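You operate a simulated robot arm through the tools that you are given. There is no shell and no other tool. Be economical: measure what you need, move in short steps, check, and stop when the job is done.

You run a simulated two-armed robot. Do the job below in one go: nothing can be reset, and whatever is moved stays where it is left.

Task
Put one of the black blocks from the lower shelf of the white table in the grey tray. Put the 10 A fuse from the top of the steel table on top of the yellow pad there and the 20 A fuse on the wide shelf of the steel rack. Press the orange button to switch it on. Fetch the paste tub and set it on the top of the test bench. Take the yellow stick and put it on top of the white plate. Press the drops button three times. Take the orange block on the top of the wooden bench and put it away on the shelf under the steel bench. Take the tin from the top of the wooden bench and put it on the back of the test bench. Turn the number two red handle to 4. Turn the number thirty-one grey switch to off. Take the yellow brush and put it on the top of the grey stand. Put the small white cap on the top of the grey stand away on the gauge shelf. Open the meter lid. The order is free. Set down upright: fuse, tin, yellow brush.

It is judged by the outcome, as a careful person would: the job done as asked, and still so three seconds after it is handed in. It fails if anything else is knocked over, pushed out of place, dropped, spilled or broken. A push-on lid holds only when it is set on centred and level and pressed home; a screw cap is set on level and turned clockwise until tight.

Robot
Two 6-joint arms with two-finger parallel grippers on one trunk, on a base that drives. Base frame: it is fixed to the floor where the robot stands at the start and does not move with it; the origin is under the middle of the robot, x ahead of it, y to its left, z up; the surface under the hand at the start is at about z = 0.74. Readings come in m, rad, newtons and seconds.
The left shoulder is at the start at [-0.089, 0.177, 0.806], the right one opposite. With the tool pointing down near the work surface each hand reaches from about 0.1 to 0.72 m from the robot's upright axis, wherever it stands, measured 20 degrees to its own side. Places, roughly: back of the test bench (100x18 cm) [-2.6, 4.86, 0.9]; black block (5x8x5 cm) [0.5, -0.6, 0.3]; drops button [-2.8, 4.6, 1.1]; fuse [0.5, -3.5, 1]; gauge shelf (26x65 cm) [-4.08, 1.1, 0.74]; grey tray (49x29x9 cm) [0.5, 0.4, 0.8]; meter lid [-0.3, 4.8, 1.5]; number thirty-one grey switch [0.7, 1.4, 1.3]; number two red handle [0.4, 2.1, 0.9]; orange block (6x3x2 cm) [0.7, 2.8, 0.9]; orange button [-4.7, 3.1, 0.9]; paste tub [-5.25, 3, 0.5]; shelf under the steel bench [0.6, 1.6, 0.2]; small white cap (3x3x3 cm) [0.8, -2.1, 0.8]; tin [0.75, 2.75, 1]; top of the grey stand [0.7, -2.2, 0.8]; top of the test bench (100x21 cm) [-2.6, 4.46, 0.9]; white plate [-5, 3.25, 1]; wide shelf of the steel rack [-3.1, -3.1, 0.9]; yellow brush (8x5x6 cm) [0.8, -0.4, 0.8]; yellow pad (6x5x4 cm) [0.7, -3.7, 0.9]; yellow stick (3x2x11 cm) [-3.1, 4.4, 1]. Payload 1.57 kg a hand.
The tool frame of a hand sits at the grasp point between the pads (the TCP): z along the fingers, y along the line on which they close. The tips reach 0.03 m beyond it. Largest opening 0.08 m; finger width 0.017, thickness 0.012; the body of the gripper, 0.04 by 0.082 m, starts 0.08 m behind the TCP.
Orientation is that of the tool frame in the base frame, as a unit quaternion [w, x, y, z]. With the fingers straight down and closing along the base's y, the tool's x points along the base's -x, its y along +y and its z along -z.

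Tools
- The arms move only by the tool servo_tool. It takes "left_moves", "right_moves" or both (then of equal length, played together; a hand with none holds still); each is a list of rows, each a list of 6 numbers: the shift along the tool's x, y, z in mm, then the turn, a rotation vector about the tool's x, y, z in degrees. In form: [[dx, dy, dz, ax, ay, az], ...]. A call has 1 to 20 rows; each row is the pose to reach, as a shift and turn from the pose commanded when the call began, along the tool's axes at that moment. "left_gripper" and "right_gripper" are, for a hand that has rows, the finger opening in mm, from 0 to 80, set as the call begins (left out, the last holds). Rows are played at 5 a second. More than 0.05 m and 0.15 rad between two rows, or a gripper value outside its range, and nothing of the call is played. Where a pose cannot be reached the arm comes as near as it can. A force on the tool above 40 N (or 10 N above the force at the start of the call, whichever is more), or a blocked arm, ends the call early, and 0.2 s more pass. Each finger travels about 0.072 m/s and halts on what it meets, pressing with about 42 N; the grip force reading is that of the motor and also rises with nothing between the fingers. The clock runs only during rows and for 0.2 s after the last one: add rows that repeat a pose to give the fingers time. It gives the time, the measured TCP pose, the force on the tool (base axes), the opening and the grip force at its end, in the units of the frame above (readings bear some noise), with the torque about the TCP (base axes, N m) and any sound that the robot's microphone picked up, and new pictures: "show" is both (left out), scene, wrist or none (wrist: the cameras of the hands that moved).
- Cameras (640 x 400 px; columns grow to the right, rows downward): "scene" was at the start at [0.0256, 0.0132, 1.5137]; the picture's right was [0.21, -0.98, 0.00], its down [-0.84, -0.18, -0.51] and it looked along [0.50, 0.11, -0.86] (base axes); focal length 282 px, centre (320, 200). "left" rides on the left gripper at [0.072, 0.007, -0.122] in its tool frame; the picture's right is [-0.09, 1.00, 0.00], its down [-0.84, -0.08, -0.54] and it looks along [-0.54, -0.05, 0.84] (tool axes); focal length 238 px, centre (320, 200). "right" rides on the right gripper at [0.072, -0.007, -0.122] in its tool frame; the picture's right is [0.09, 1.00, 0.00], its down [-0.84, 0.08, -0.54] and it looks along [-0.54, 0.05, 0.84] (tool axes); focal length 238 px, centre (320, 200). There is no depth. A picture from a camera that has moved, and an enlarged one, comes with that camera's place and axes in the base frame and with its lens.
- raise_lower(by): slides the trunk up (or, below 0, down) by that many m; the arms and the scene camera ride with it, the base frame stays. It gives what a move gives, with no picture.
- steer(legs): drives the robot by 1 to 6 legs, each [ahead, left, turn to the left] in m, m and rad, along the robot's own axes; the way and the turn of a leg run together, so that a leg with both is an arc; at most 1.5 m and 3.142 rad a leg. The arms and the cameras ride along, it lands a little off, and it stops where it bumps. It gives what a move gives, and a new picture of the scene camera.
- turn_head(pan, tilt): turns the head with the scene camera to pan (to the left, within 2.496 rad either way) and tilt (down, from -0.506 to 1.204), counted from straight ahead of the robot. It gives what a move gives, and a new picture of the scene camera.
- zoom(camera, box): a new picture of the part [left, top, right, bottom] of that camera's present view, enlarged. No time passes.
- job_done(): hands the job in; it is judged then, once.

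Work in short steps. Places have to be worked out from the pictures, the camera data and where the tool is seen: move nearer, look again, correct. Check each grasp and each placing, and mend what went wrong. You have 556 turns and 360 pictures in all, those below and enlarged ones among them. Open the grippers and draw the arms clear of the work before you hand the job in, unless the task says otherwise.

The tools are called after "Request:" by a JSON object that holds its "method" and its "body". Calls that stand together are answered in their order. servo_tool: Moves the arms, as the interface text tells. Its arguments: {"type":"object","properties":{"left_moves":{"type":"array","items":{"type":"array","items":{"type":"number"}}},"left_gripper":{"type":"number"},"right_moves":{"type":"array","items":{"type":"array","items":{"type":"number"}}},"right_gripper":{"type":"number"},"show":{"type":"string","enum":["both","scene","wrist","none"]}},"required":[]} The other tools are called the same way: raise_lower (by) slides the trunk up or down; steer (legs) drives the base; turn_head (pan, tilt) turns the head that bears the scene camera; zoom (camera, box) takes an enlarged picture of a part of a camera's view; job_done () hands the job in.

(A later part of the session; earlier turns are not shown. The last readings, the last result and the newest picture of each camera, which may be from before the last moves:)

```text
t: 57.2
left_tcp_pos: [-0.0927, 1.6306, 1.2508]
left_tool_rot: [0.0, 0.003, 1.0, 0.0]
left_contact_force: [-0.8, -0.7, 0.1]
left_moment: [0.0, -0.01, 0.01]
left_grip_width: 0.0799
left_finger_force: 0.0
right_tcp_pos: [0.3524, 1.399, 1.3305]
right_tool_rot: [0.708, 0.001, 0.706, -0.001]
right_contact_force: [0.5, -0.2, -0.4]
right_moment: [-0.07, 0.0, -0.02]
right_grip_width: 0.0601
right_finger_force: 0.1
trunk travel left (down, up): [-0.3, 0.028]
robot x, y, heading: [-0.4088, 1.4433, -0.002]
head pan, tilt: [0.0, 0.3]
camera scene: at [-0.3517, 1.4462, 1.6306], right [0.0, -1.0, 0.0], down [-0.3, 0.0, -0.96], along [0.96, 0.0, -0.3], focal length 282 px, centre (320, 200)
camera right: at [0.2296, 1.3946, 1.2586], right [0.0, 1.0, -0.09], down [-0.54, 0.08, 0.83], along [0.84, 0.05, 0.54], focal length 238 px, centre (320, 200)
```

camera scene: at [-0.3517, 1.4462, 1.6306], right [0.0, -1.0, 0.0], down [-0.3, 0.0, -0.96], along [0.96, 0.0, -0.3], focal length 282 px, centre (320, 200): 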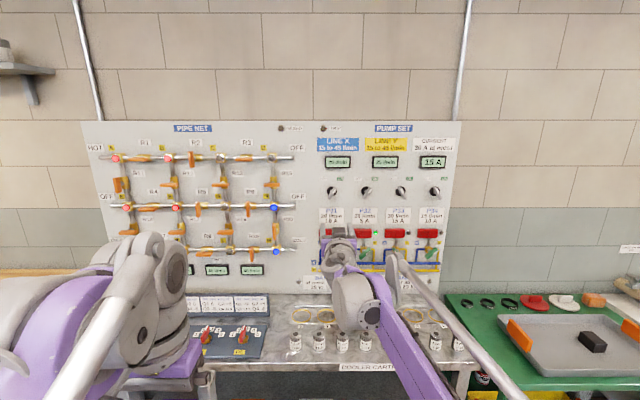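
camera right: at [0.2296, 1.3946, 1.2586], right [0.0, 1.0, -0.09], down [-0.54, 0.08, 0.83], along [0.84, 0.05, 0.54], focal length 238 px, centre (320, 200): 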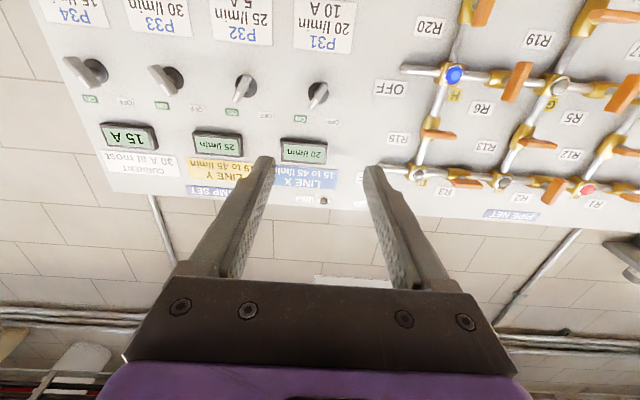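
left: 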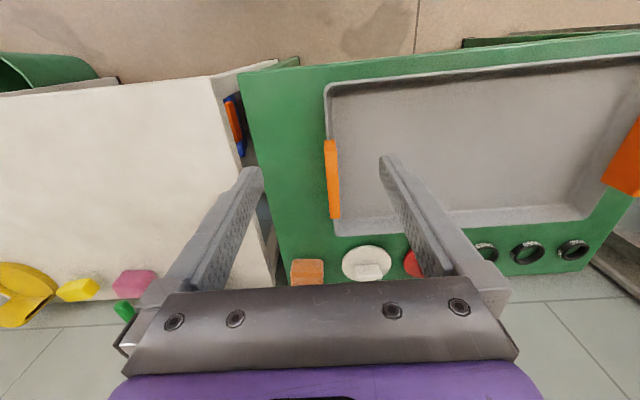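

Knob P31 triangulates to (0.70,1.40,1.33). I roll the hand 30° to match the lever and approach to x≈0.62.

Request:
{"method": "servo_tool", "body": {"right_moves": [[0, 1, 45, 0, 0, 8], [0, 1, 90, 0, 0, 16], [0, 1, 135, 0, 0, 24], [0, 1, 180, 0, 0, 30], [0, 1, 220, 0, 0, 30], [0, 1, 255, 0, 0, 30]], "right_gripper": 50, "show": "both"}}

Request:
{"method": "zoom", "body": {"camera": "scene", "box": [280, 150, 408, 230]}}

```text
t: 58.6
left_tcp_pos: [-0.0923, 1.6309, 1.252]
left_tool_rot: [-0.001, 0.002, 1.0, 0.0]
left_contact_force: [-0.4, -0.8, 0.5]
left_moment: [-0.02, 0.0, 0.01]
left_grip_width: 0.0802
left_finger_force: 0.0
right_tcp_pos: [0.4665, 1.3811, 1.2796]
right_tool_rot: [0.685, 0.184, 0.682, 0.181]
right_contact_force: [-0.1, -0.2, -0.7]
right_moment: [0.01, -0.03, 0.0]
right_grip_width: 0.0501
right_finger_force: 0.1
right hand out of reach, approached as far as the arm can: row 2, 3, 4, 5, 6
trunk travel left (down, up): [-0.3, 0.028]
robot x, y, heading: [-0.4031, 1.4497, -0.0]
head pan, tilt: [0.0, 0.3]
camera scene: at [-0.3518, 1.4459, 1.6305], right [0.0, -1.0, 0.0], down [-0.3, 0.0, -0.96], along [0.96, 0.0, -0.3], focal length 282 px, centre (320, 200)
camera right: at [0.3458, 1.4123, 1.2135], right [0.0, 0.91, 0.42], down [-0.55, -0.35, 0.76], along [0.84, -0.23, 0.49], focal length 238 px, centre (320, 200)
```

scene: 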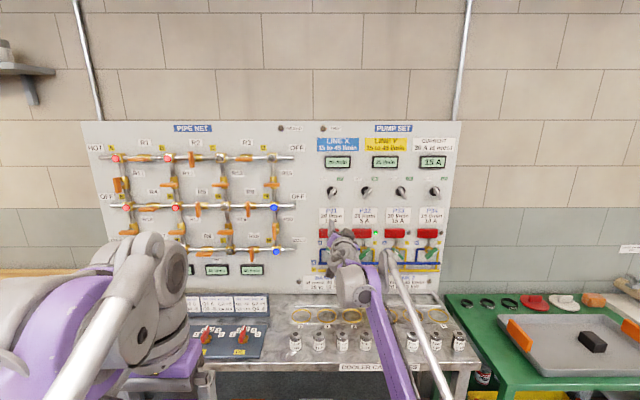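
right: 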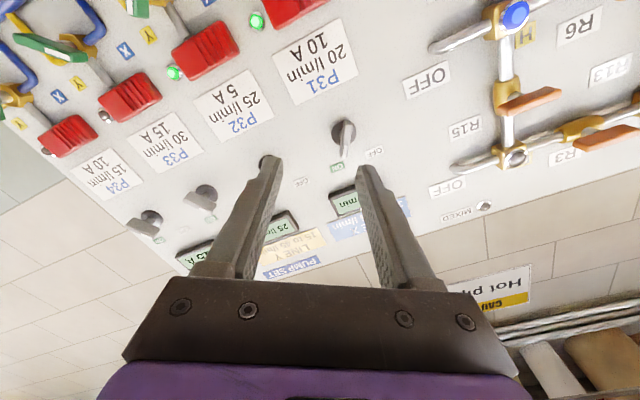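

```text
5.00 times, centred on (344, 190) of scene
camera zoom: at [-0.3518, 1.4459, 1.6305], right [0.0, -1.0, 0.0], down [-0.3, 0.0, -0.96], along [0.96, 0.0, -0.3], focal length 1411 px, centre (200, 250)
```

zoom: 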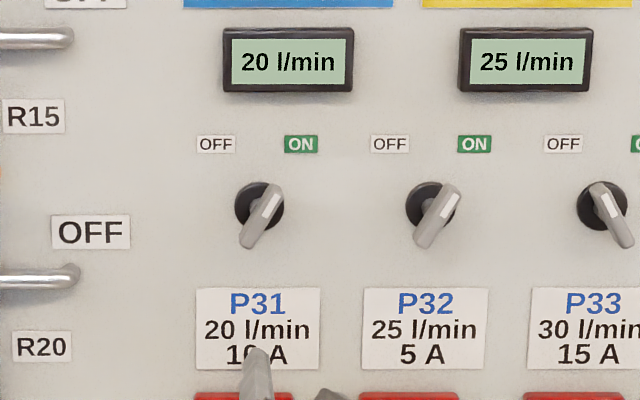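

The arm runs out of reach; the base must go closer. I pull the hand back to (0.37,1.40,1.33) and then drive ahead 0.25.

Request:
{"method": "servo_tool", "body": {"right_moves": [[-11, 14, -33, 0, 0, 0], [-22, 28, -66, 0, 0, 0], [-33, 42, -100, 0, 0, 0]], "show": "none"}}

Request:
{"method": "steer", "body": {"legs": [[0.22, 0.06, 0]]}}

```text
t: 59.4
left_tcp_pos: [-0.0956, 1.6295, 1.2518]
left_tool_rot: [0.001, 0.003, 1.0, 0.0]
left_contact_force: [-1.1, 0.0, 0.4]
left_moment: [0.02, -0.02, 0.01]
left_grip_width: 0.0799
left_finger_force: 0.1
right_tcp_pos: [0.3645, 1.4015, 1.3292]
right_tool_rot: [0.685, 0.184, 0.681, 0.182]
right_contact_force: [0.4, 0.9, -1.0]
right_moment: [0.02, 0.02, 0.03]
right_grip_width: 0.0502
right_finger_force: 0.1
trunk travel left (down, up): [-0.3, 0.028]
robot x, y, heading: [-0.4036, 1.4471, -0.005]
head pan, tilt: [0.0, 0.3]
```

```text
t: 61.1
left_tcp_pos: [0.1265, 1.6881, 1.2507]
left_tool_rot: [0.0, 0.003, 1.0, -0.001]
left_contact_force: [-0.1, -0.3, 0.5]
left_moment: [0.0, 0.02, 0.03]
left_grip_width: 0.08
left_finger_force: 0.0
right_tcp_pos: [0.5862, 1.4595, 1.3275]
right_tool_rot: [0.685, 0.185, 0.681, 0.181]
right_contact_force: [0.7, 0.2, 1.1]
right_moment: [0.0, 0.04, -0.01]
right_grip_width: 0.05
right_finger_force: 0.1
trunk travel left (down, up): [-0.3, 0.028]
robot x, y, heading: [-0.1834, 1.505, -0.007]
head pan, tilt: [0.0, 0.3]
camera scene: at [-0.1315, 1.5044, 1.6304], right [0.0, -1.0, 0.0], down [-0.3, 0.0, -0.96], along [0.96, 0.0, -0.3], focal length 282 px, centre (320, 200)
```

scene: 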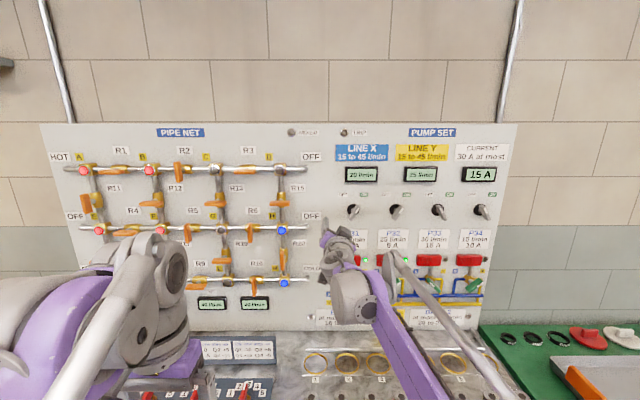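

I shift the hand to y≈1.40 and look.

Request:
{"method": "servo_tool", "body": {"right_moves": [[-15, -25, 0, 0, 0, 0], [-30, -51, 10, 0, 0, 0]], "show": "wrist"}}

Request:
{"method": "zoom", "body": {"camera": "scene", "box": [300, 180, 428, 260]}}

```text
t: 61.7
left_tcp_pos: [0.1286, 1.6885, 1.2501]
left_tool_rot: [-0.001, 0.003, 1.0, 0.0]
left_contact_force: [0.5, 0.2, 0.4]
left_moment: [-0.03, 0.03, -0.01]
left_grip_width: 0.0798
left_finger_force: 0.0
right_tcp_pos: [0.5996, 1.3994, 1.327]
right_tool_rot: [0.684, 0.185, 0.682, 0.182]
right_contact_force: [1.0, -0.3, -0.5]
right_moment: [-0.03, -0.02, 0.04]
right_grip_width: 0.05
right_finger_force: 0.0
trunk travel left (down, up): [-0.3, 0.028]
robot x, y, heading: [-0.1859, 1.5051, -0.005]
head pan, tilt: [0.0, 0.3]
camera right: at [0.4766, 1.4316, 1.2626], right [0.0, 0.91, 0.42], down [-0.55, -0.35, 0.76], along [0.84, -0.23, 0.49], focal length 238 px, centre (320, 200)
```

right: 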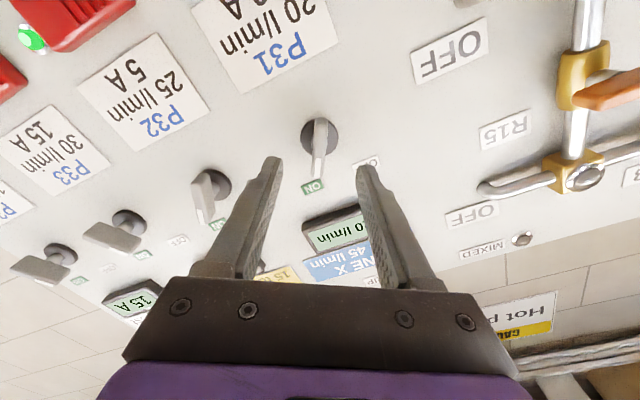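

```text
5.00 times, centred on (364, 220) of scene
camera zoom: at [-0.1298, 1.504, 1.6306], right [0.0, -1.0, 0.0], down [-0.3, 0.0, -0.95], along [0.95, 0.0, -0.3], focal length 1411 px, centre (100, 100)
```

zoom: 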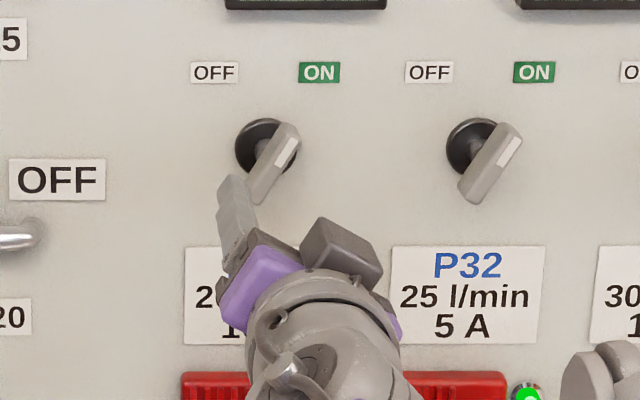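

Lever is aligned with the fingers, at about (0.688,1.397,1.330). I advance to x≈0.67 straddling it.

Request:
{"method": "servo_tool", "body": {"right_moves": [[-2, 0, 20, 0, 0, 0], [-4, -1, 40, 0, 0, 0], [-4, -1, 55, 0, 0, 0], [-4, -1, 65, 0, 0, 0], [-4, -1, 70, 0, 0, 0]], "show": "wrist"}}

```text
t: 62.9
left_tcp_pos: [0.1295, 1.6883, 1.2515]
left_tool_rot: [0.0, 0.002, 1.0, 0.0]
left_contact_force: [0.1, 1.1, 0.1]
left_moment: [0.01, 0.03, 0.03]
left_grip_width: 0.08
left_finger_force: 0.2
right_tcp_pos: [0.6685, 1.3973, 1.3321]
right_tool_rot: [0.685, 0.184, 0.681, 0.182]
right_contact_force: [0.8, 0.1, 0.0]
right_moment: [0.02, 0.04, 0.0]
right_grip_width: 0.05
right_finger_force: 0.1
trunk travel left (down, up): [-0.3, 0.028]
robot x, y, heading: [-0.1828, 1.5058, -0.01]
head pan, tilt: [0.0, 0.3]
camera right: at [0.5454, 1.4293, 1.2656], right [0.0, 0.91, 0.42], down [-0.55, -0.35, 0.76], along [0.84, -0.23, 0.5], focal length 238 px, centre (320, 200)
```

right: 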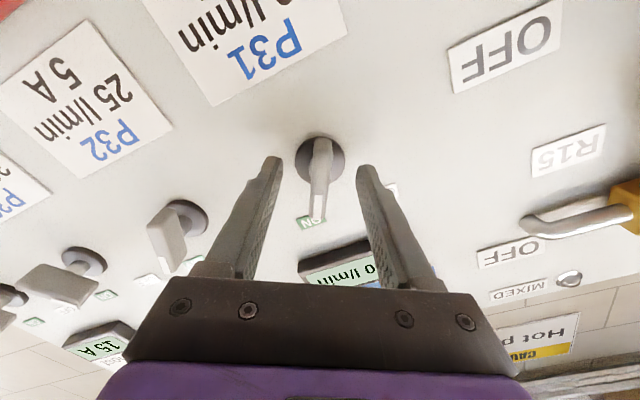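

I go 10 mm deeper and close on the lever.

Request:
{"method": "servo_tool", "body": {"right_moves": [[0, 0, 5, 0, 0, 0], [0, 0, 10, 0, 0, 0]], "show": "none"}}

Request:
{"method": "servo_tool", "body": {"right_moves": [[0, 0, 0, 0, 0, 0], [0, 0, 0, 0, 0, 0], [0, 0, 0, 0, 0, 0]], "right_gripper": 0, "show": "wrist"}}

```text
t: 63.5
left_tcp_pos: [0.1273, 1.6879, 1.2507]
left_tool_rot: [0.0, 0.002, 1.0, 0.0]
left_contact_force: [-0.1, 0.1, 0.2]
left_moment: [0.01, 0.0, 0.02]
left_grip_width: 0.0799
left_finger_force: 0.0
right_tcp_pos: [0.6711, 1.396, 1.3266]
right_tool_rot: [0.685, 0.184, 0.681, 0.182]
right_contact_force: [0.8, -0.2, 0.2]
right_moment: [0.03, 0.01, 0.01]
right_grip_width: 0.05
right_finger_force: 0.1
right hand out of reach, approached as far as the arm can: row 1, 2
trunk travel left (down, up): [-0.3, 0.028]
robot x, y, heading: [-0.1848, 1.506, -0.002]
head pan, tilt: [0.0, 0.3]
```

```text
t: 64.3
left_tcp_pos: [0.1274, 1.6892, 1.2516]
left_tool_rot: [0.001, 0.002, 1.0, 0.001]
left_contact_force: [0.4, -0.7, -1.1]
left_moment: [-0.01, 0.02, 0.02]
left_grip_width: 0.08
left_finger_force: 0.1
right_tcp_pos: [0.6691, 1.4, 1.3285]
right_tool_rot: [0.685, 0.183, 0.681, 0.182]
right_contact_force: [3.3, 7.7, 10.1]
right_moment: [-0.12, 0.03, 0.65]
right_grip_width: 0.0117
right_finger_force: 28.8
trunk travel left (down, up): [-0.3, 0.028]
robot x, y, heading: [-0.1795, 1.5073, -0.006]
head pan, tilt: [0.0, 0.3]
camera right: at [0.5477, 1.4309, 1.2625], right [0.0, 0.91, 0.42], down [-0.55, -0.35, 0.76], along [0.84, -0.23, 0.5], focal length 238 px, centre (320, 200)
```

right: 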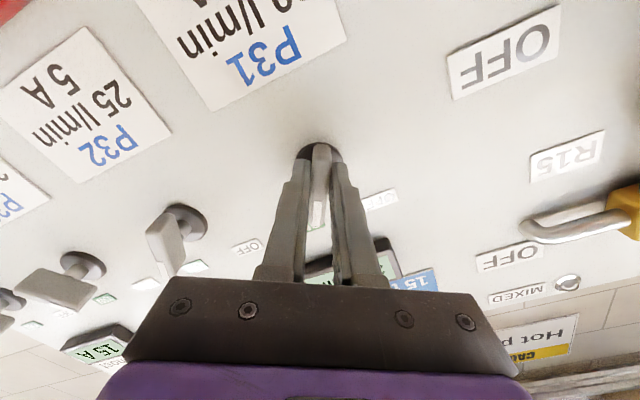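

Lever held (11.7 mm). I turn it counter-clockwise 60° about the tool axis.

Request:
{"method": "servo_tool", "body": {"right_moves": [[0, 0, 0, 0, 0, -8], [0, 0, 0, 0, 0, -16], [0, 0, 0, 0, 0, -24], [0, 0, 0, 0, 0, -32], [0, 0, 0, 0, 0, -40], [0, 0, 0, 0, 0, -48], [0, 0, 0, 0, 0, -56], [0, 0, 0, 0, 0, -62]], "show": "both"}}

```text
t: 66.1
left_tcp_pos: [0.1274, 1.6864, 1.2506]
left_tool_rot: [-0.001, 0.003, 1.0, 0.001]
left_contact_force: [0.3, -0.1, -0.1]
left_moment: [-0.01, -0.01, 0.04]
left_grip_width: 0.0801
left_finger_force: 0.1
right_tcp_pos: [0.6701, 1.3921, 1.3286]
right_tool_rot: [0.681, -0.191, 0.679, -0.198]
right_contact_force: [-2.3, -12.2, 0.3]
right_moment: [0.61, 0.48, 0.31]
right_grip_width: 0.0123
right_finger_force: 29.6
trunk travel left (down, up): [-0.3, 0.028]
robot x, y, heading: [-0.1814, 1.5082, 0.001]
head pan, tilt: [0.0, 0.3]
camera scene: at [-0.1314, 1.5014, 1.6307], right [-0.01, -1.0, 0.0], down [-0.3, 0.0, -0.96], along [0.96, 0.0, -0.3], focal length 282 px, centre (320, 200)
camera right: at [0.5473, 1.35, 1.2708], right [0.01, 0.8, -0.61], down [-0.54, 0.51, 0.67], along [0.84, 0.32, 0.44], focal length 238 px, centre (320, 200)
```

scene: 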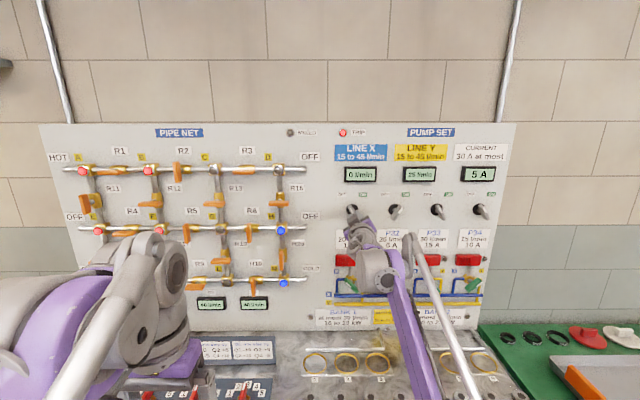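
right: 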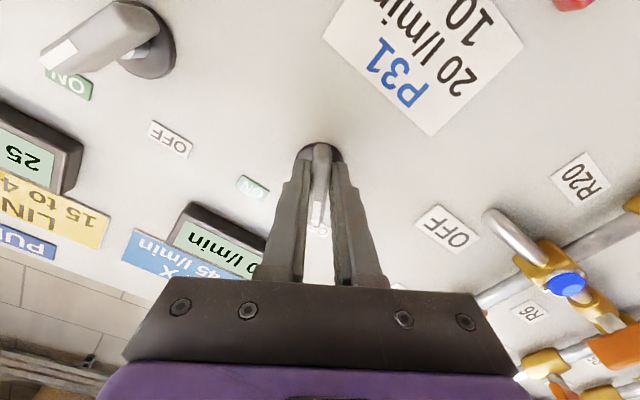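

P31 reads off now (line X 0 l/min, 5 A). I release and draw back.

Request:
{"method": "servo_tool", "body": {"right_moves": [[0, 0, 0, 0, 0, 0], [0, 0, 0, 0, 0, 0], [0, 0, -40, 0, 0, 0], [0, 0, -80, 0, 0, 0], [0, 0, -120, 0, 0, 0], [0, 0, -160, 0, 0, 0]], "right_gripper": 50, "show": "none"}}

Request:
{"method": "zoom", "body": {"camera": "scene", "box": [280, 120, 520, 270]}}

```text
t: 67.5
left_tcp_pos: [0.125, 1.6881, 1.2509]
left_tool_rot: [0.001, 0.002, 1.0, 0.0]
left_contact_force: [-1.2, -0.9, 0.5]
left_moment: [0.0, 0.0, 0.0]
left_grip_width: 0.0796
left_finger_force: 0.0
right_tcp_pos: [0.5078, 1.3958, 1.3284]
right_tool_rot: [0.681, -0.192, 0.679, -0.198]
right_contact_force: [-0.7, 0.5, -0.2]
right_moment: [0.0, 0.03, -0.03]
right_grip_width: 0.05
right_finger_force: 0.1
trunk travel left (down, up): [-0.3, 0.028]
robot x, y, heading: [-0.1808, 1.5063, -0.003]
head pan, tilt: [0.0, 0.3]
```

```text
2.67 times, centred on (400, 195) of scene
camera zoom: at [-0.1332, 1.5044, 1.6305], right [0.0, -1.0, 0.0], down [-0.29, 0.0, -0.96], along [0.96, 0.0, -0.29], focal length 752 px, centre (107, 213)
```

zoom: 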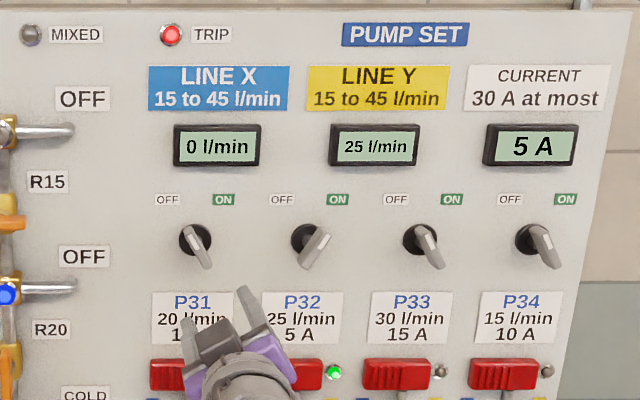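

P31 is off. Next, the D2 handle. I back off and drive left to about y=2.15.

Request:
{"method": "steer", "body": {"legs": [[-0.2, 0, 0], [0, 0.65, 0]]}}

Request:
{"method": "turn_head", "body": {"pan": 0, "tilt": 0.65}}

```text
t: 74.8
left_tcp_pos: [-0.0676, 2.3382, 1.2513]
left_tool_rot: [0.0, 0.002, 1.0, 0.0]
left_contact_force: [-0.1, -0.6, -0.1]
left_moment: [-0.05, 0.03, -0.01]
left_grip_width: 0.0799
left_finger_force: 0.0
right_tcp_pos: [0.316, 2.047, 1.3273]
right_tool_rot: [0.68, -0.193, 0.679, -0.198]
right_contact_force: [0.2, 0.2, 0.2]
right_moment: [-0.01, 0.0, 0.04]
right_grip_width: 0.0497
right_finger_force: 0.1
trunk travel left (down, up): [-0.3, 0.028]
robot x, y, heading: [-0.3761, 2.1558, -0.01]
head pan, tilt: [0.0, 0.3]
camera scene: at [-0.3261, 2.1544, 1.6306], right [-0.01, -1.0, 0.0], down [-0.3, 0.0, -0.96], along [0.96, 0.0, -0.3], focal length 282 px, centre (320, 200)
```

scene: 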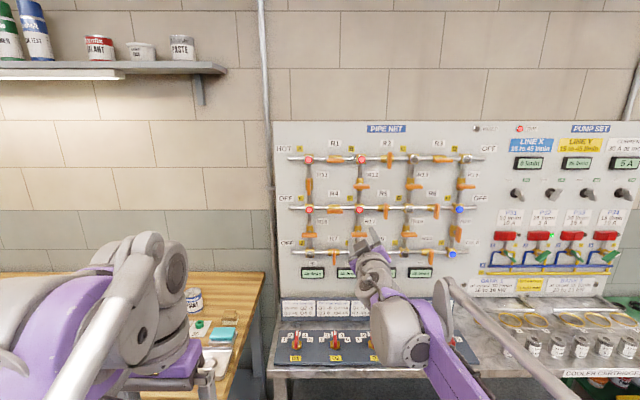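

```text
t: 75.7
left_tcp_pos: [-0.0684, 2.3378, 1.2507]
left_tool_rot: [0.0, 0.002, 1.0, 0.0]
left_contact_force: [0.3, 0.1, -0.2]
left_moment: [-0.01, -0.03, 0.0]
left_grip_width: 0.0804
left_finger_force: 0.1
right_tcp_pos: [0.316, 2.0467, 1.3274]
right_tool_rot: [0.68, -0.194, 0.679, -0.197]
right_contact_force: [-0.9, 0.0, -1.0]
right_moment: [0.02, 0.01, 0.0]
right_grip_width: 0.0501
right_finger_force: 0.0
trunk travel left (down, up): [-0.3, 0.028]
robot x, y, heading: [-0.3746, 2.1542, -0.002]
head pan, tilt: [0.0, 0.649]
camera scene: at [-0.3326, 2.1544, 1.5989], right [-0.01, -1.0, 0.0], down [-0.6, 0.0, -0.8], along [0.8, 0.0, -0.6], focal length 282 px, centre (320, 200)
```

scene: 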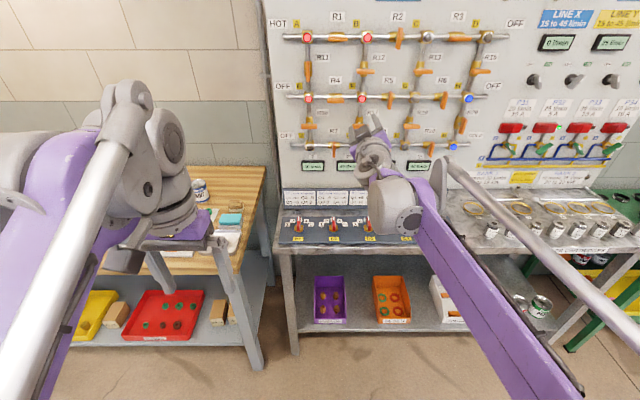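

I zoom on the D handles.

Request:
{"method": "zoom", "body": {"camera": "scene", "box": [264, 180, 392, 260]}}

Request:
{"method": "zoom", "body": {"camera": "scene", "box": [180, 160, 276, 220]}}

```text
5.00 times, centred on (328, 220) of scene
camera zoom: at [-0.3326, 2.1544, 1.5989], right [-0.01, -1.0, 0.0], down [-0.6, 0.0, -0.8], along [0.8, 0.0, -0.6], focal length 1411 px, centre (280, 100)
```

zoom: 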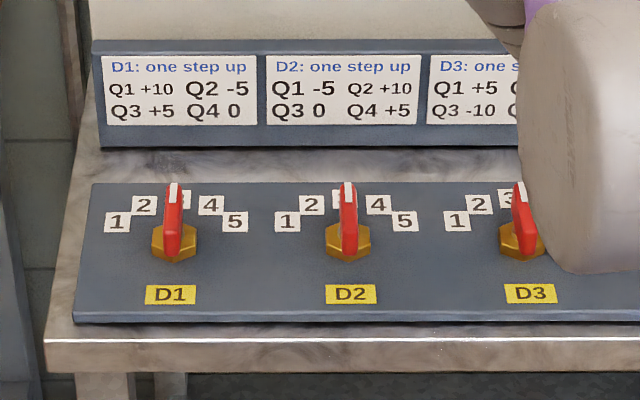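

```text
6.67 times, centred on (228, 190) of scene
camera zoom: at [-0.3326, 2.1544, 1.5989], right [-0.01, -1.0, 0.0], down [-0.6, 0.0, -0.8], along [0.8, 0.0, -0.6], focal length 1881 px, centre (933, 267)
```

zoom: 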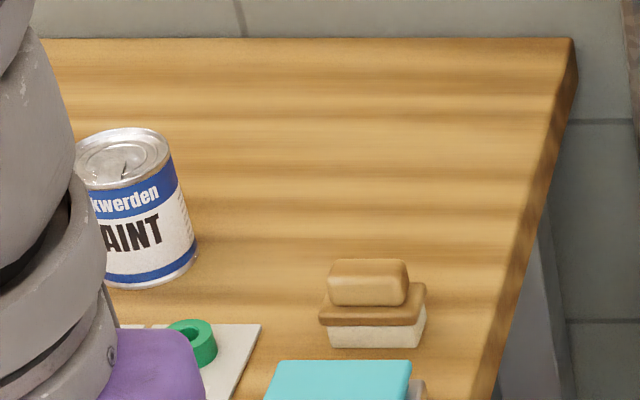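

D2 stands at 3 now; one 30° step clockwise is 4. I straighten the right hand to point down in front of the bench.

Request:
{"method": "servo_tool", "body": {"right_moves": [[0, 0, -10, 0, 0, 8], [0, 0, -20, 0, 0, 16], [0, 0, -30, 0, 0, 24], [0, 0, -40, 0, 0, 31.5]], "show": "none"}}

Request:
{"method": "servo_tool", "body": {"right_moves": [[10, 0, 0, 0, 8, 0], [20, 0, 0, 0, 16, 0], [30, 0, 0, 0, 24, 0], [40, 0, 0, 0, 32, 0], [50, 0, 0, 0, 40, 0], [60, 0, 0, 0, 48, 0], [70, 0, 0, 0, 56, 0], [80, 0, 0, 0, 64, 0], [90, 0, 0, 0, 72, 0], [100, 0, 0, 0, 80, 0], [110, 0, 0, 0, 88, 0], [120, 0, 0, 0, 90, 0]], "show": "none"}}

```text
t: 76.7
left_tcp_pos: [-0.068, 2.3389, 1.2516]
left_tool_rot: [0.0, 0.003, 1.0, 0.0]
left_contact_force: [0.7, -0.8, 0.3]
left_moment: [0.01, -0.03, -0.01]
left_grip_width: 0.08
left_finger_force: 0.1
right_tcp_pos: [0.2746, 2.0469, 1.3288]
right_tool_rot: [0.709, -0.001, 0.705, -0.005]
right_contact_force: [0.2, 0.9, 0.2]
right_moment: [-0.02, -0.02, 0.01]
right_grip_width: 0.0498
right_finger_force: 0.0
trunk travel left (down, up): [-0.3, 0.028]
robot x, y, heading: [-0.3768, 2.1526, -0.006]
head pan, tilt: [0.0, 0.649]
```

```text
t: 79.3
left_tcp_pos: [-0.0666, 2.3394, 1.2504]
left_tool_rot: [-0.002, 0.003, 1.0, 0.0]
left_contact_force: [0.2, 0.3, 0.2]
left_moment: [0.0, 0.02, -0.01]
left_grip_width: 0.0799
left_finger_force: 0.1
right_tcp_pos: [0.2167, 2.039, 1.1697]
right_tool_rot: [0.004, 0.002, 1.0, -0.004]
right_contact_force: [-0.4, 0.6, -0.4]
right_moment: [0.01, 0.01, 0.03]
right_grip_width: 0.0497
right_finger_force: 0.0
right hand out of reach, approached as far as the arm can: row 2, 8, 9, 10, 11, 12
trunk travel left (down, up): [-0.3, 0.028]
robot x, y, heading: [-0.3764, 2.1569, -0.005]
head pan, tilt: [0.0, 0.649]
```

I drive so the hand is above and slightly in front of D2, and look with the wrist camera.

Request:
{"method": "steer", "body": {"legs": [[0.2, 0.06, 0]]}}

Request:
{"method": "servo_tool", "body": {"right_moves": [[0, 0, 40, 0, 0, 0], [0, 0, 80, 0, 0, 0]], "show": "wrist"}}

Request:
{"method": "zoom", "body": {"camera": "scene", "box": [200, 200, 392, 320]}}

```text
t: 80.9
left_tcp_pos: [0.1309, 2.3963, 1.2518]
left_tool_rot: [0.0, 0.004, 1.0, 0.0]
left_contact_force: [-0.2, 0.3, 0.3]
left_moment: [-0.03, -0.04, 0.03]
left_grip_width: 0.0801
left_finger_force: 0.2
right_tcp_pos: [0.4123, 2.0966, 1.171]
right_tool_rot: [0.004, 0.003, 1.0, -0.005]
right_contact_force: [0.1, -0.1, 0.5]
right_moment: [0.03, 0.02, 0.0]
right_grip_width: 0.0502
right_finger_force: 0.0
trunk travel left (down, up): [-0.3, 0.028]
robot x, y, heading: [-0.1775, 2.2117, -0.006]
head pan, tilt: [0.0, 0.649]
camera scene: at [-0.134, 2.2125, 1.5987], right [0.0, -1.0, 0.0], down [-0.6, 0.0, -0.8], along [0.8, 0.0, -0.6], focal length 282 px, centre (320, 200)
```

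scene: 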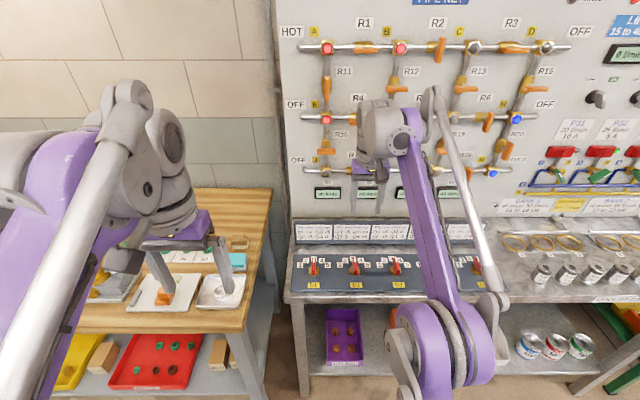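

```text
t: 81.5
left_tcp_pos: [0.132, 2.397, 1.2512]
left_tool_rot: [-0.001, 0.002, 1.0, 0.0]
left_contact_force: [-0.3, -0.8, 0.5]
left_moment: [-0.01, -0.02, -0.01]
left_grip_width: 0.0799
left_finger_force: 0.1
right_tcp_pos: [0.415, 2.0967, 1.089]
right_tool_rot: [0.005, 0.003, 1.0, -0.004]
right_contact_force: [0.3, -0.3, 0.0]
right_moment: [0.03, 0.0, 0.0]
right_grip_width: 0.05
right_finger_force: 0.1
trunk travel left (down, up): [-0.3, 0.028]
robot x, y, heading: [-0.1797, 2.2128, -0.005]
head pan, tilt: [0.0, 0.649]
camera right: at [0.341, 2.0923, 1.2114], right [-0.09, 1.0, -0.01], down [0.83, 0.08, 0.55], along [0.55, 0.04, -0.84], focal length 238 px, centre (320, 200)
```

right: 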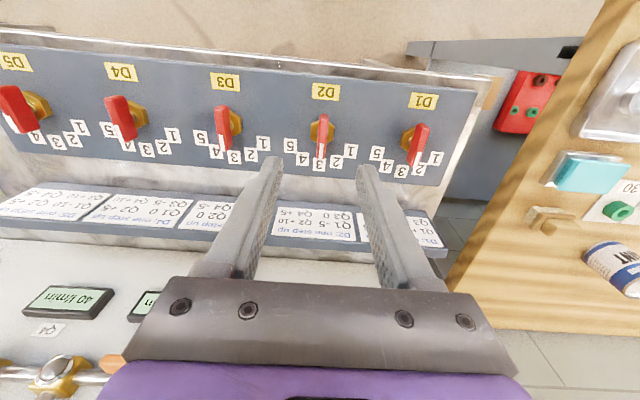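

```text
3.33 times, centred on (296, 260) of scene
camera zoom: at [-0.1326, 2.2126, 1.5988], right [0.0, -1.0, 0.0], down [-0.61, 0.0, -0.8], along [0.8, 0.0, -0.61], focal length 941 px, centre (400, 0)
```

zoom: 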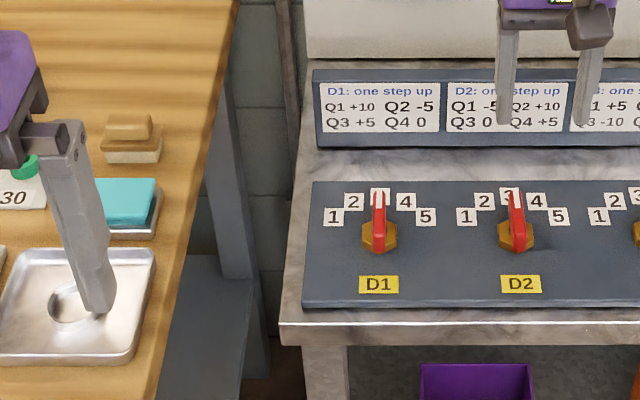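

D2's lever is at about (0.43,2.102,0.92). I descend to z≈0.945 above/around it.

Request:
{"method": "servo_tool", "body": {"right_moves": [[-8, 3, 45, 0, 0, 0], [-15, 5, 90, 0, 0, 0], [-15, 5, 125, 0, 0, 0], [-15, 5, 145, 0, 0, 0]], "show": "wrist"}}

Request:
{"method": "zoom", "body": {"camera": "scene", "box": [280, 220, 440, 320]}}

```text
t: 82.5
left_tcp_pos: [0.1312, 2.3963, 1.2501]
left_tool_rot: [-0.001, 0.003, 1.0, 0.001]
left_contact_force: [0.0, -0.3, 1.1]
left_moment: [0.01, -0.03, -0.04]
left_grip_width: 0.0802
left_finger_force: 0.1
right_tcp_pos: [0.4308, 2.0991, 0.946]
right_tool_rot: [0.004, 0.002, 1.0, -0.005]
right_contact_force: [0.2, 0.3, 0.4]
right_moment: [-0.02, 0.0, 0.04]
right_grip_width: 0.0497
right_finger_force: 0.1
trunk travel left (down, up): [-0.3, 0.028]
robot x, y, heading: [-0.1773, 2.214, -0.004]
head pan, tilt: [0.0, 0.649]
camera right: at [0.3573, 2.0959, 1.0673], right [-0.09, 1.0, -0.01], down [0.83, 0.08, 0.55], along [0.55, 0.04, -0.84], focal length 238 px, centre (320, 200)
```

right: 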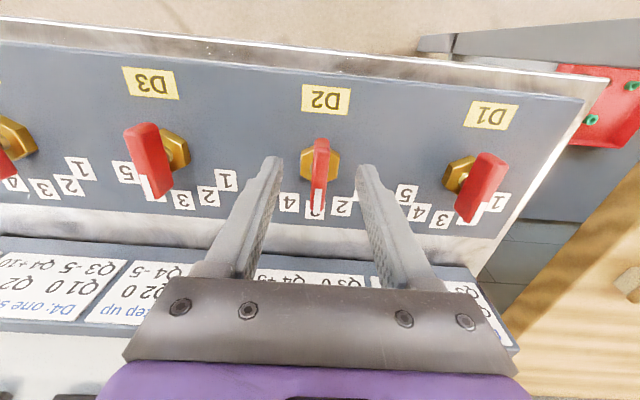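

```text
4.00 times, centred on (360, 270) of scene
camera zoom: at [-0.1333, 2.2125, 1.5988], right [0.0, -1.0, 0.0], down [-0.6, 0.0, -0.8], along [0.8, 0.0, -0.6], focal length 1129 px, centre (160, -80)
```

zoom: 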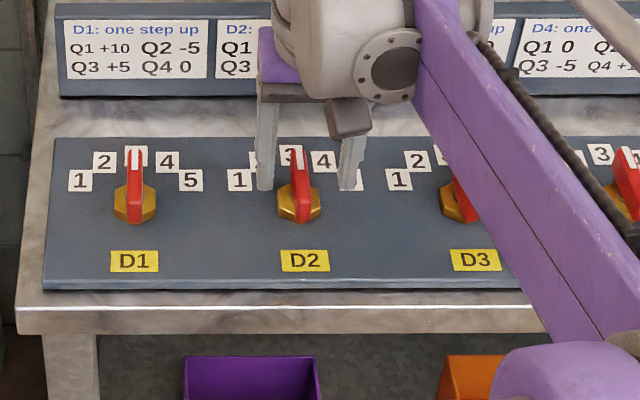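

The lever is between the fingers. I go down 14 mm and close.

Request:
{"method": "servo_tool", "body": {"right_moves": [[-2, 3, 8, 0, 0, 0], [-4, 3, 14, 0, 0, 0]], "show": "none"}}

Request:
{"method": "servo_tool", "body": {"right_moves": [[0, 0, 0, 0, 0, 0], [0, 0, 0, 0, 0, 0], [0, 0, 0, 0, 0, 0]], "right_gripper": 0, "show": "wrist"}}

```text
t: 83.1
left_tcp_pos: [0.1324, 2.3955, 1.2508]
left_tool_rot: [0.0, 0.004, 1.0, -0.001]
left_contact_force: [0.2, 0.3, 0.3]
left_moment: [0.01, 0.02, 0.0]
left_grip_width: 0.0801
left_finger_force: 0.1
right_tcp_pos: [0.4356, 2.1031, 0.9304]
right_tool_rot: [0.004, 0.003, 1.0, -0.005]
right_contact_force: [0.4, -0.6, 0.4]
right_moment: [-0.03, 0.03, 0.02]
right_grip_width: 0.0501
right_finger_force: 0.1
trunk travel left (down, up): [-0.3, 0.028]
robot x, y, heading: [-0.1782, 2.2154, -0.005]
head pan, tilt: [0.0, 0.649]
```

```text
t: 83.9
left_tcp_pos: [0.1309, 2.3945, 1.2514]
left_tool_rot: [0.0, 0.002, 1.0, 0.001]
left_contact_force: [0.3, 0.0, 0.8]
left_moment: [0.01, 0.0, -0.03]
left_grip_width: 0.0801
left_finger_force: 0.1
right_tcp_pos: [0.4343, 2.1001, 0.9325]
right_tool_rot: [0.004, 0.003, 1.0, -0.004]
right_contact_force: [-0.1, -9.9, -0.6]
right_moment: [-0.12, 0.2, -0.1]
right_grip_width: 0.0121
right_finger_force: 29.1
trunk travel left (down, up): [-0.3, 0.028]
robot x, y, heading: [-0.1762, 2.2098, -0.011]
head pan, tilt: [0.0, 0.649]
camera right: at [0.3612, 2.0967, 1.0535], right [-0.09, 1.0, -0.01], down [0.83, 0.08, 0.55], along [0.55, 0.04, -0.84], focal length 238 px, centre (320, 200)
```

right: 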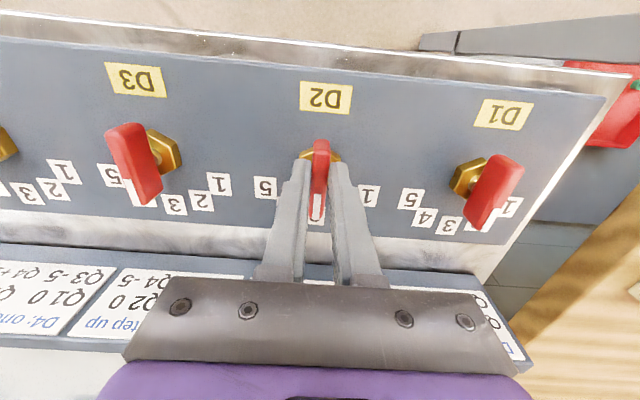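

Lever held (12 mm) on its axis. I turn +30° about the tool axis (clockwise from above).

Request:
{"method": "servo_tool", "body": {"right_moves": [[0, 0, 0, 0, 0, 8], [0, 0, 0, 0, 0, 16], [0, 0, 0, 0, 0, 24], [0, 0, 0, 0, 0, 31], [0, 0, 0, 0, 0, 31]], "show": "wrist"}}

Request:
{"method": "zoom", "body": {"camera": "scene", "box": [280, 180, 440, 280]}}

```text
t: 85.1
left_tcp_pos: [0.1328, 2.3977, 1.2511]
left_tool_rot: [-0.001, 0.003, 1.0, -0.001]
left_contact_force: [0.4, 0.3, -0.2]
left_moment: [-0.03, 0.01, -0.01]
left_grip_width: 0.0801
left_finger_force: 0.2
right_tcp_pos: [0.4366, 2.1065, 0.9315]
right_tool_rot: [0.005, 0.269, 0.963, -0.001]
right_contact_force: [13.0, 13.1, 4.3]
right_moment: [0.68, -0.09, 0.19]
right_grip_width: 0.0119
right_finger_force: 28.6
trunk travel left (down, up): [-0.3, 0.028]
robot x, y, heading: [-0.1783, 2.2113, 0.0]
head pan, tilt: [0.0, 0.649]
camera right: at [0.3696, 2.1397, 1.0533], right [0.44, 0.9, 0.0], down [0.75, -0.36, 0.55], along [0.5, -0.24, -0.83], focal length 238 px, centre (320, 200)
```

right: 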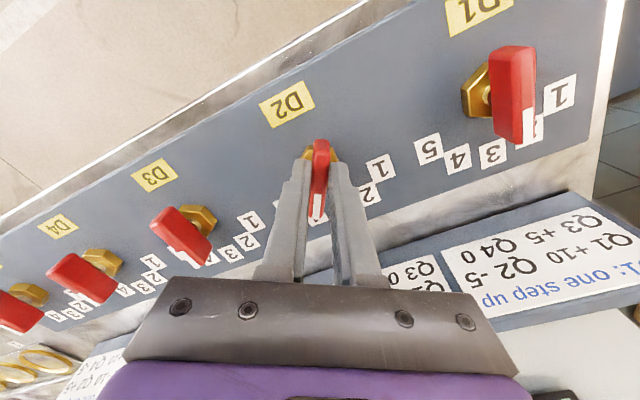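

```text
4.00 times, centred on (360, 230) of scene
camera zoom: at [-0.1319, 2.2145, 1.5988], right [0.0, -1.0, 0.0], down [-0.61, 0.0, -0.8], along [0.8, 0.0, -0.61], focal length 1129 px, centre (160, 80)
```

zoom: 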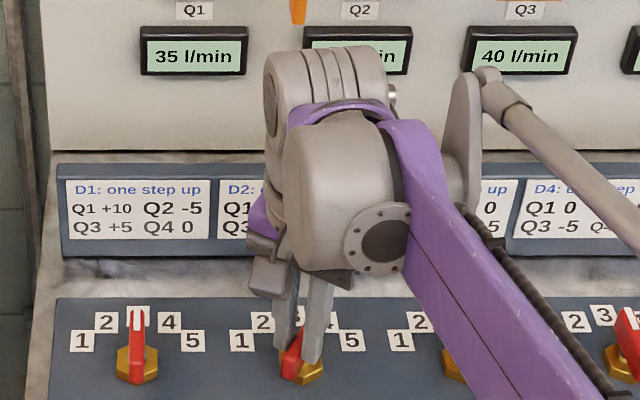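

Q1 reads 35, consistent with D2 one step up. I release, raise and check.

Request:
{"method": "servo_tool", "body": {"right_moves": [[0, 0, 0, 0, 0, 0], [0, 0, 0, 0, 0, 0], [0, 0, -40, 0, 0, 0], [0, 0, -80, 0, 0, -8], [0, 0, -120, 0, 0, -16], [0, 0, -160, 0, 0, -24], [0, 0, -190, 0, 0, -31]], "right_gripper": 40, "show": "wrist"}}

Request:
{"method": "zoom", "body": {"camera": "right", "box": [230, 50, 422, 170]}}

```text
t: 86.7
left_tcp_pos: [0.1316, 2.3967, 1.2529]
left_tool_rot: [0.0, 0.003, 1.0, 0.0]
left_contact_force: [0.7, 0.2, 0.6]
left_moment: [-0.02, -0.03, 0.03]
left_grip_width: 0.0799
left_finger_force: 0.0
right_tcp_pos: [0.4342, 2.1049, 1.1203]
right_tool_rot: [0.004, 0.001, 1.0, -0.003]
right_contact_force: [0.2, 0.3, 0.4]
right_moment: [-0.03, 0.0, 0.0]
right_grip_width: 0.0402
right_finger_force: 0.0
trunk travel left (down, up): [-0.3, 0.028]
robot x, y, heading: [-0.1755, 2.2157, -0.002]
head pan, tilt: [0.0, 0.649]
camera right: at [0.3599, 2.1003, 1.243], right [-0.09, 1.0, -0.01], down [0.83, 0.08, 0.55], along [0.55, 0.04, -0.84], focal length 238 px, centre (320, 200)
```

right: 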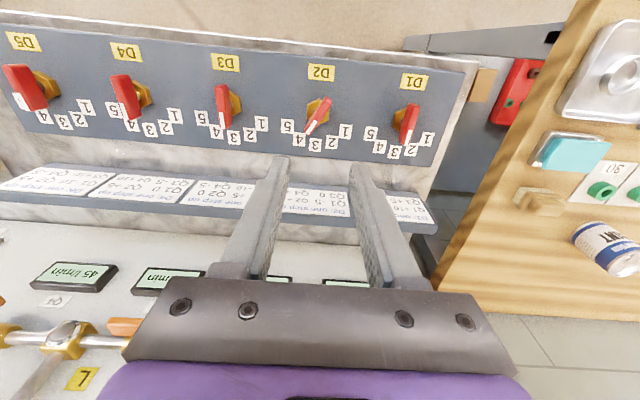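

```text
3.33 times, centred on (326, 110) of right
camera zoom: at [0.3599, 2.1003, 1.243], right [-0.09, 1.0, -0.01], down [0.83, 0.08, 0.55], along [0.55, 0.04, -0.84], focal length 794 px, centre (300, 500)
```

zoom: 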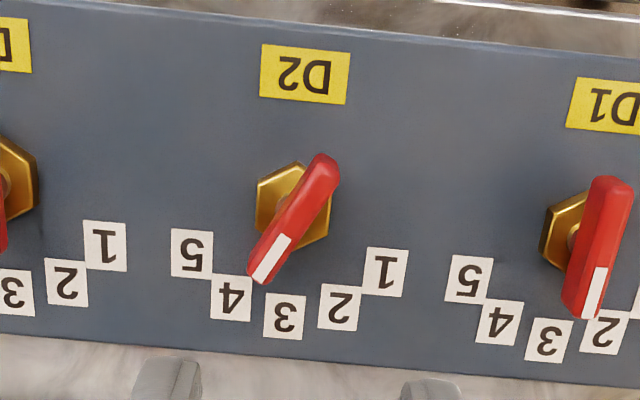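

D2 is at 4. Now the wooden bench: back off a little and drive left.

Request:
{"method": "steer", "body": {"legs": [[-0.3, 0, 0], [0, 0.6, 0]]}}

Request:
{"method": "zoom", "body": {"camera": "scene", "box": [220, 120, 460, 270]}}

```text
t: 94.1
left_tcp_pos: [-0.1641, 3.0014, 1.2514]
left_tool_rot: [0.0, 0.003, 1.0, 0.0]
left_contact_force: [0.0, 0.0, -0.1]
left_moment: [0.01, -0.03, 0.02]
left_grip_width: 0.08
left_finger_force: 0.0
right_tcp_pos: [0.1373, 2.7076, 1.1214]
right_tool_rot: [0.004, 0.004, 1.0, -0.004]
right_contact_force: [-0.2, 0.4, 0.5]
right_moment: [0.01, -0.01, -0.02]
right_grip_width: 0.0398
right_finger_force: 0.0
trunk travel left (down, up): [-0.3, 0.028]
robot x, y, heading: [-0.4763, 2.8216, -0.006]
head pan, tilt: [0.0, 0.649]
camera scene: at [-0.4297, 2.8172, 1.5988], right [-0.01, -1.0, 0.0], down [-0.6, 0.0, -0.8], along [0.8, -0.01, -0.6], focal length 282 px, centre (320, 200)
```

scene: 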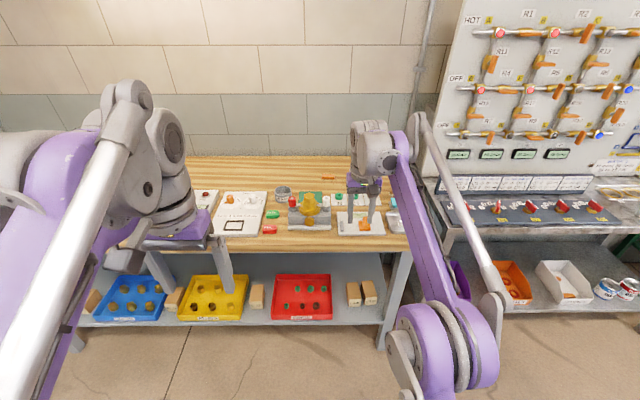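

```text
2.67 times, centred on (340, 195) of scene
camera zoom: at [-0.4297, 2.8172, 1.5988], right [-0.01, -1.0, 0.0], down [-0.6, 0.0, -0.8], along [0.8, -0.01, -0.6], focal length 752 px, centre (267, 213)
```

zoom: 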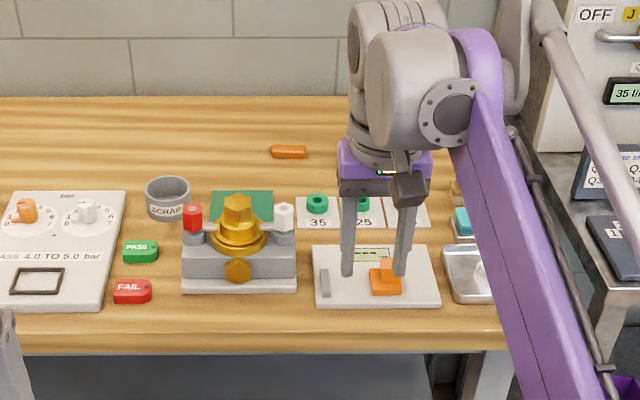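

The flat orange block is at the back centre. The paint tin is hidden by the right arm; I move it aside and look again.

Request:
{"method": "servo_tool", "body": {"right_moves": [[30, -35, -10, 0, 0, 0], [60, -70, -20, 0, 0, 0], [90, -105, -30, 0, 0, 0], [120, -140, -40, 0, 0, 0], [150, -175, -50, 0, 0, 0]], "show": "scene"}}

Request:
{"method": "zoom", "body": {"camera": "scene", "box": [270, 140, 430, 240]}}

```text
t: 95.3
left_tcp_pos: [-0.1658, 2.9994, 1.2512]
left_tool_rot: [0.0, 0.004, 1.0, 0.0]
left_contact_force: [0.0, 0.3, -0.1]
left_moment: [-0.02, -0.04, -0.01]
left_grip_width: 0.08
left_finger_force: 0.1
right_tcp_pos: [-0.0158, 2.5329, 1.1701]
right_tool_rot: [0.005, 0.005, 1.0, -0.004]
right_contact_force: [0.5, 0.0, -0.3]
right_moment: [-0.01, -0.05, 0.03]
right_grip_width: 0.0399
right_finger_force: 0.0
trunk travel left (down, up): [-0.3, 0.028]
robot x, y, heading: [-0.4789, 2.8194, -0.012]
head pan, tilt: [0.0, 0.649]
camera scene: at [-0.4307, 2.8166, 1.5988], right [-0.01, -1.0, 0.0], down [-0.6, 0.01, -0.8], along [0.8, -0.01, -0.6], focal length 282 px, centre (320, 200)
```

scene: 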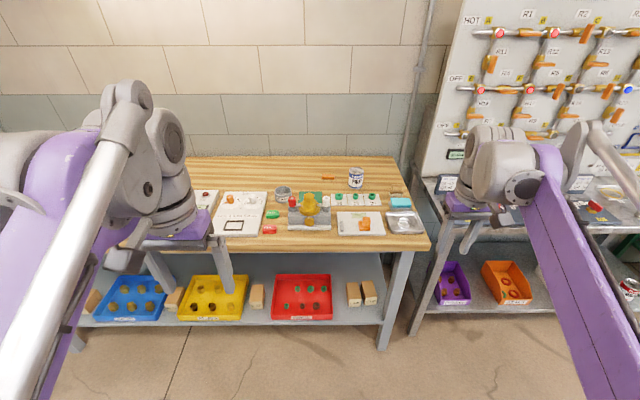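

```text
4.00 times, centred on (350, 190) of scene
camera zoom: at [-0.4307, 2.8166, 1.5988], right [-0.01, -1.0, 0.0], down [-0.6, 0.01, -0.8], along [0.8, -0.01, -0.6], focal length 1129 px, centre (200, 240)
```

zoom: 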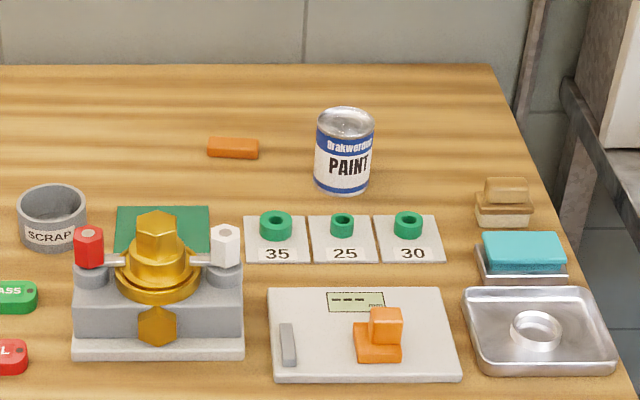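

Tin at about (0.626,2.644,0.93) and orange block at (0.686,2.765,0.895). I tilt the right hand 45° and move it above the block's lane, then drive in.

Request:
{"method": "servo_tool", "body": {"right_moves": [[-10, 35, 0, 0, -8, 0], [-20, 70, 0, 0, -16, 0], [-30, 105, 0, 0, -24, 0], [-40, 140, 0, 0, -32, 0], [-50, 175, 0, 0, -40, 0], [-60, 210, 0, 0, -45, 0], [-70, 230, 0, 0, -45, 0]], "right_gripper": 80, "show": "none"}}

Request:
{"method": "steer", "body": {"legs": [[0.36, 0, 0]]}}

Request:
{"method": "servo_tool", "body": {"right_moves": [[0, 0, 30, 0, 0, 0]], "show": "wrist"}}

```text
t: 96.9
left_tcp_pos: [-0.1634, 3.001, 1.2515]
left_tool_rot: [0.0, 0.004, 1.0, 0.0]
left_contact_force: [0.4, 0.2, -1.3]
left_moment: [-0.02, 0.07, -0.02]
left_grip_width: 0.08
left_finger_force: 0.1
right_tcp_pos: [0.0565, 2.7627, 1.1688]
right_tool_rot: [0.387, 0.003, 0.922, -0.006]
right_contact_force: [-0.4, 0.4, -0.4]
right_moment: [0.02, 0.0, 0.02]
right_grip_width: 0.0799
right_finger_force: 0.0
trunk travel left (down, up): [-0.3, 0.028]
robot x, y, heading: [-0.474, 2.8213, -0.008]
head pan, tilt: [0.0, 0.649]
```

```text
t: 99.2
left_tcp_pos: [0.1925, 2.9964, 1.2513]
left_tool_rot: [0.0, 0.005, 1.0, 0.0]
left_contact_force: [0.3, -1.0, -0.2]
left_moment: [0.02, -0.01, -0.02]
left_grip_width: 0.0799
left_finger_force: 0.1
right_tcp_pos: [0.413, 2.7588, 1.1698]
right_tool_rot: [0.387, 0.002, 0.922, -0.006]
right_contact_force: [-0.2, 0.4, 0.6]
right_moment: [0.0, 0.01, -0.01]
right_grip_width: 0.0798
right_finger_force: 0.0
trunk travel left (down, up): [-0.3, 0.028]
robot x, y, heading: [-0.1144, 2.8121, -0.007]
head pan, tilt: [0.0, 0.649]
camera scene: at [-0.0723, 2.8144, 1.5987], right [-0.01, -1.0, 0.0], down [-0.6, 0.0, -0.8], along [0.8, -0.01, -0.6], focal length 282 px, centre (320, 200)
```

scene: 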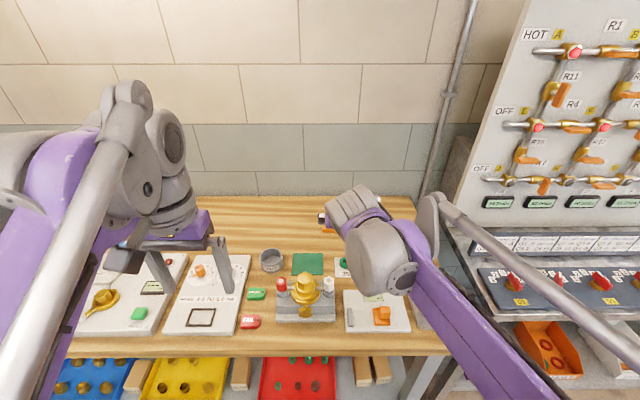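

```text
t: 99.6
left_tcp_pos: [0.1936, 2.997, 1.2515]
left_tool_rot: [-0.001, 0.004, 1.0, 0.001]
left_contact_force: [0.7, -0.4, -0.5]
left_moment: [0.01, 0.0, 0.0]
left_grip_width: 0.08
left_finger_force: 0.1
right_tcp_pos: [0.4362, 2.7604, 1.149]
right_tool_rot: [0.387, 0.002, 0.922, -0.006]
right_contact_force: [0.3, 0.5, 0.1]
right_moment: [0.02, -0.04, -0.02]
right_grip_width: 0.0799
right_finger_force: 0.0
trunk travel left (down, up): [-0.3, 0.028]
robot x, y, heading: [-0.1189, 2.8173, -0.01]
head pan, tilt: [0.0, 0.649]
camera right: at [0.2974, 2.7551, 1.1842], right [-0.06, 1.0, -0.07], down [0.2, 0.08, 0.98], along [0.98, 0.04, -0.2], focal length 238 px, centre (320, 200)
```

right: 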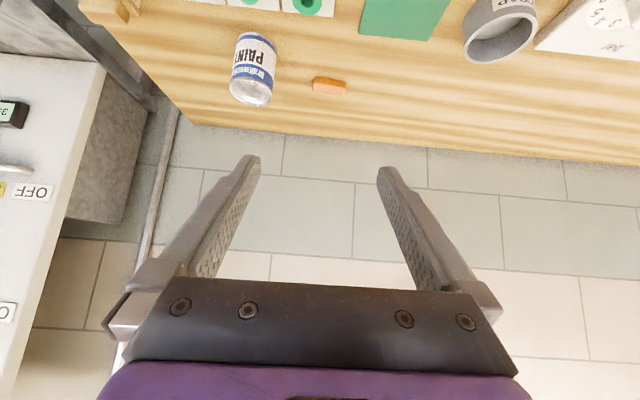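

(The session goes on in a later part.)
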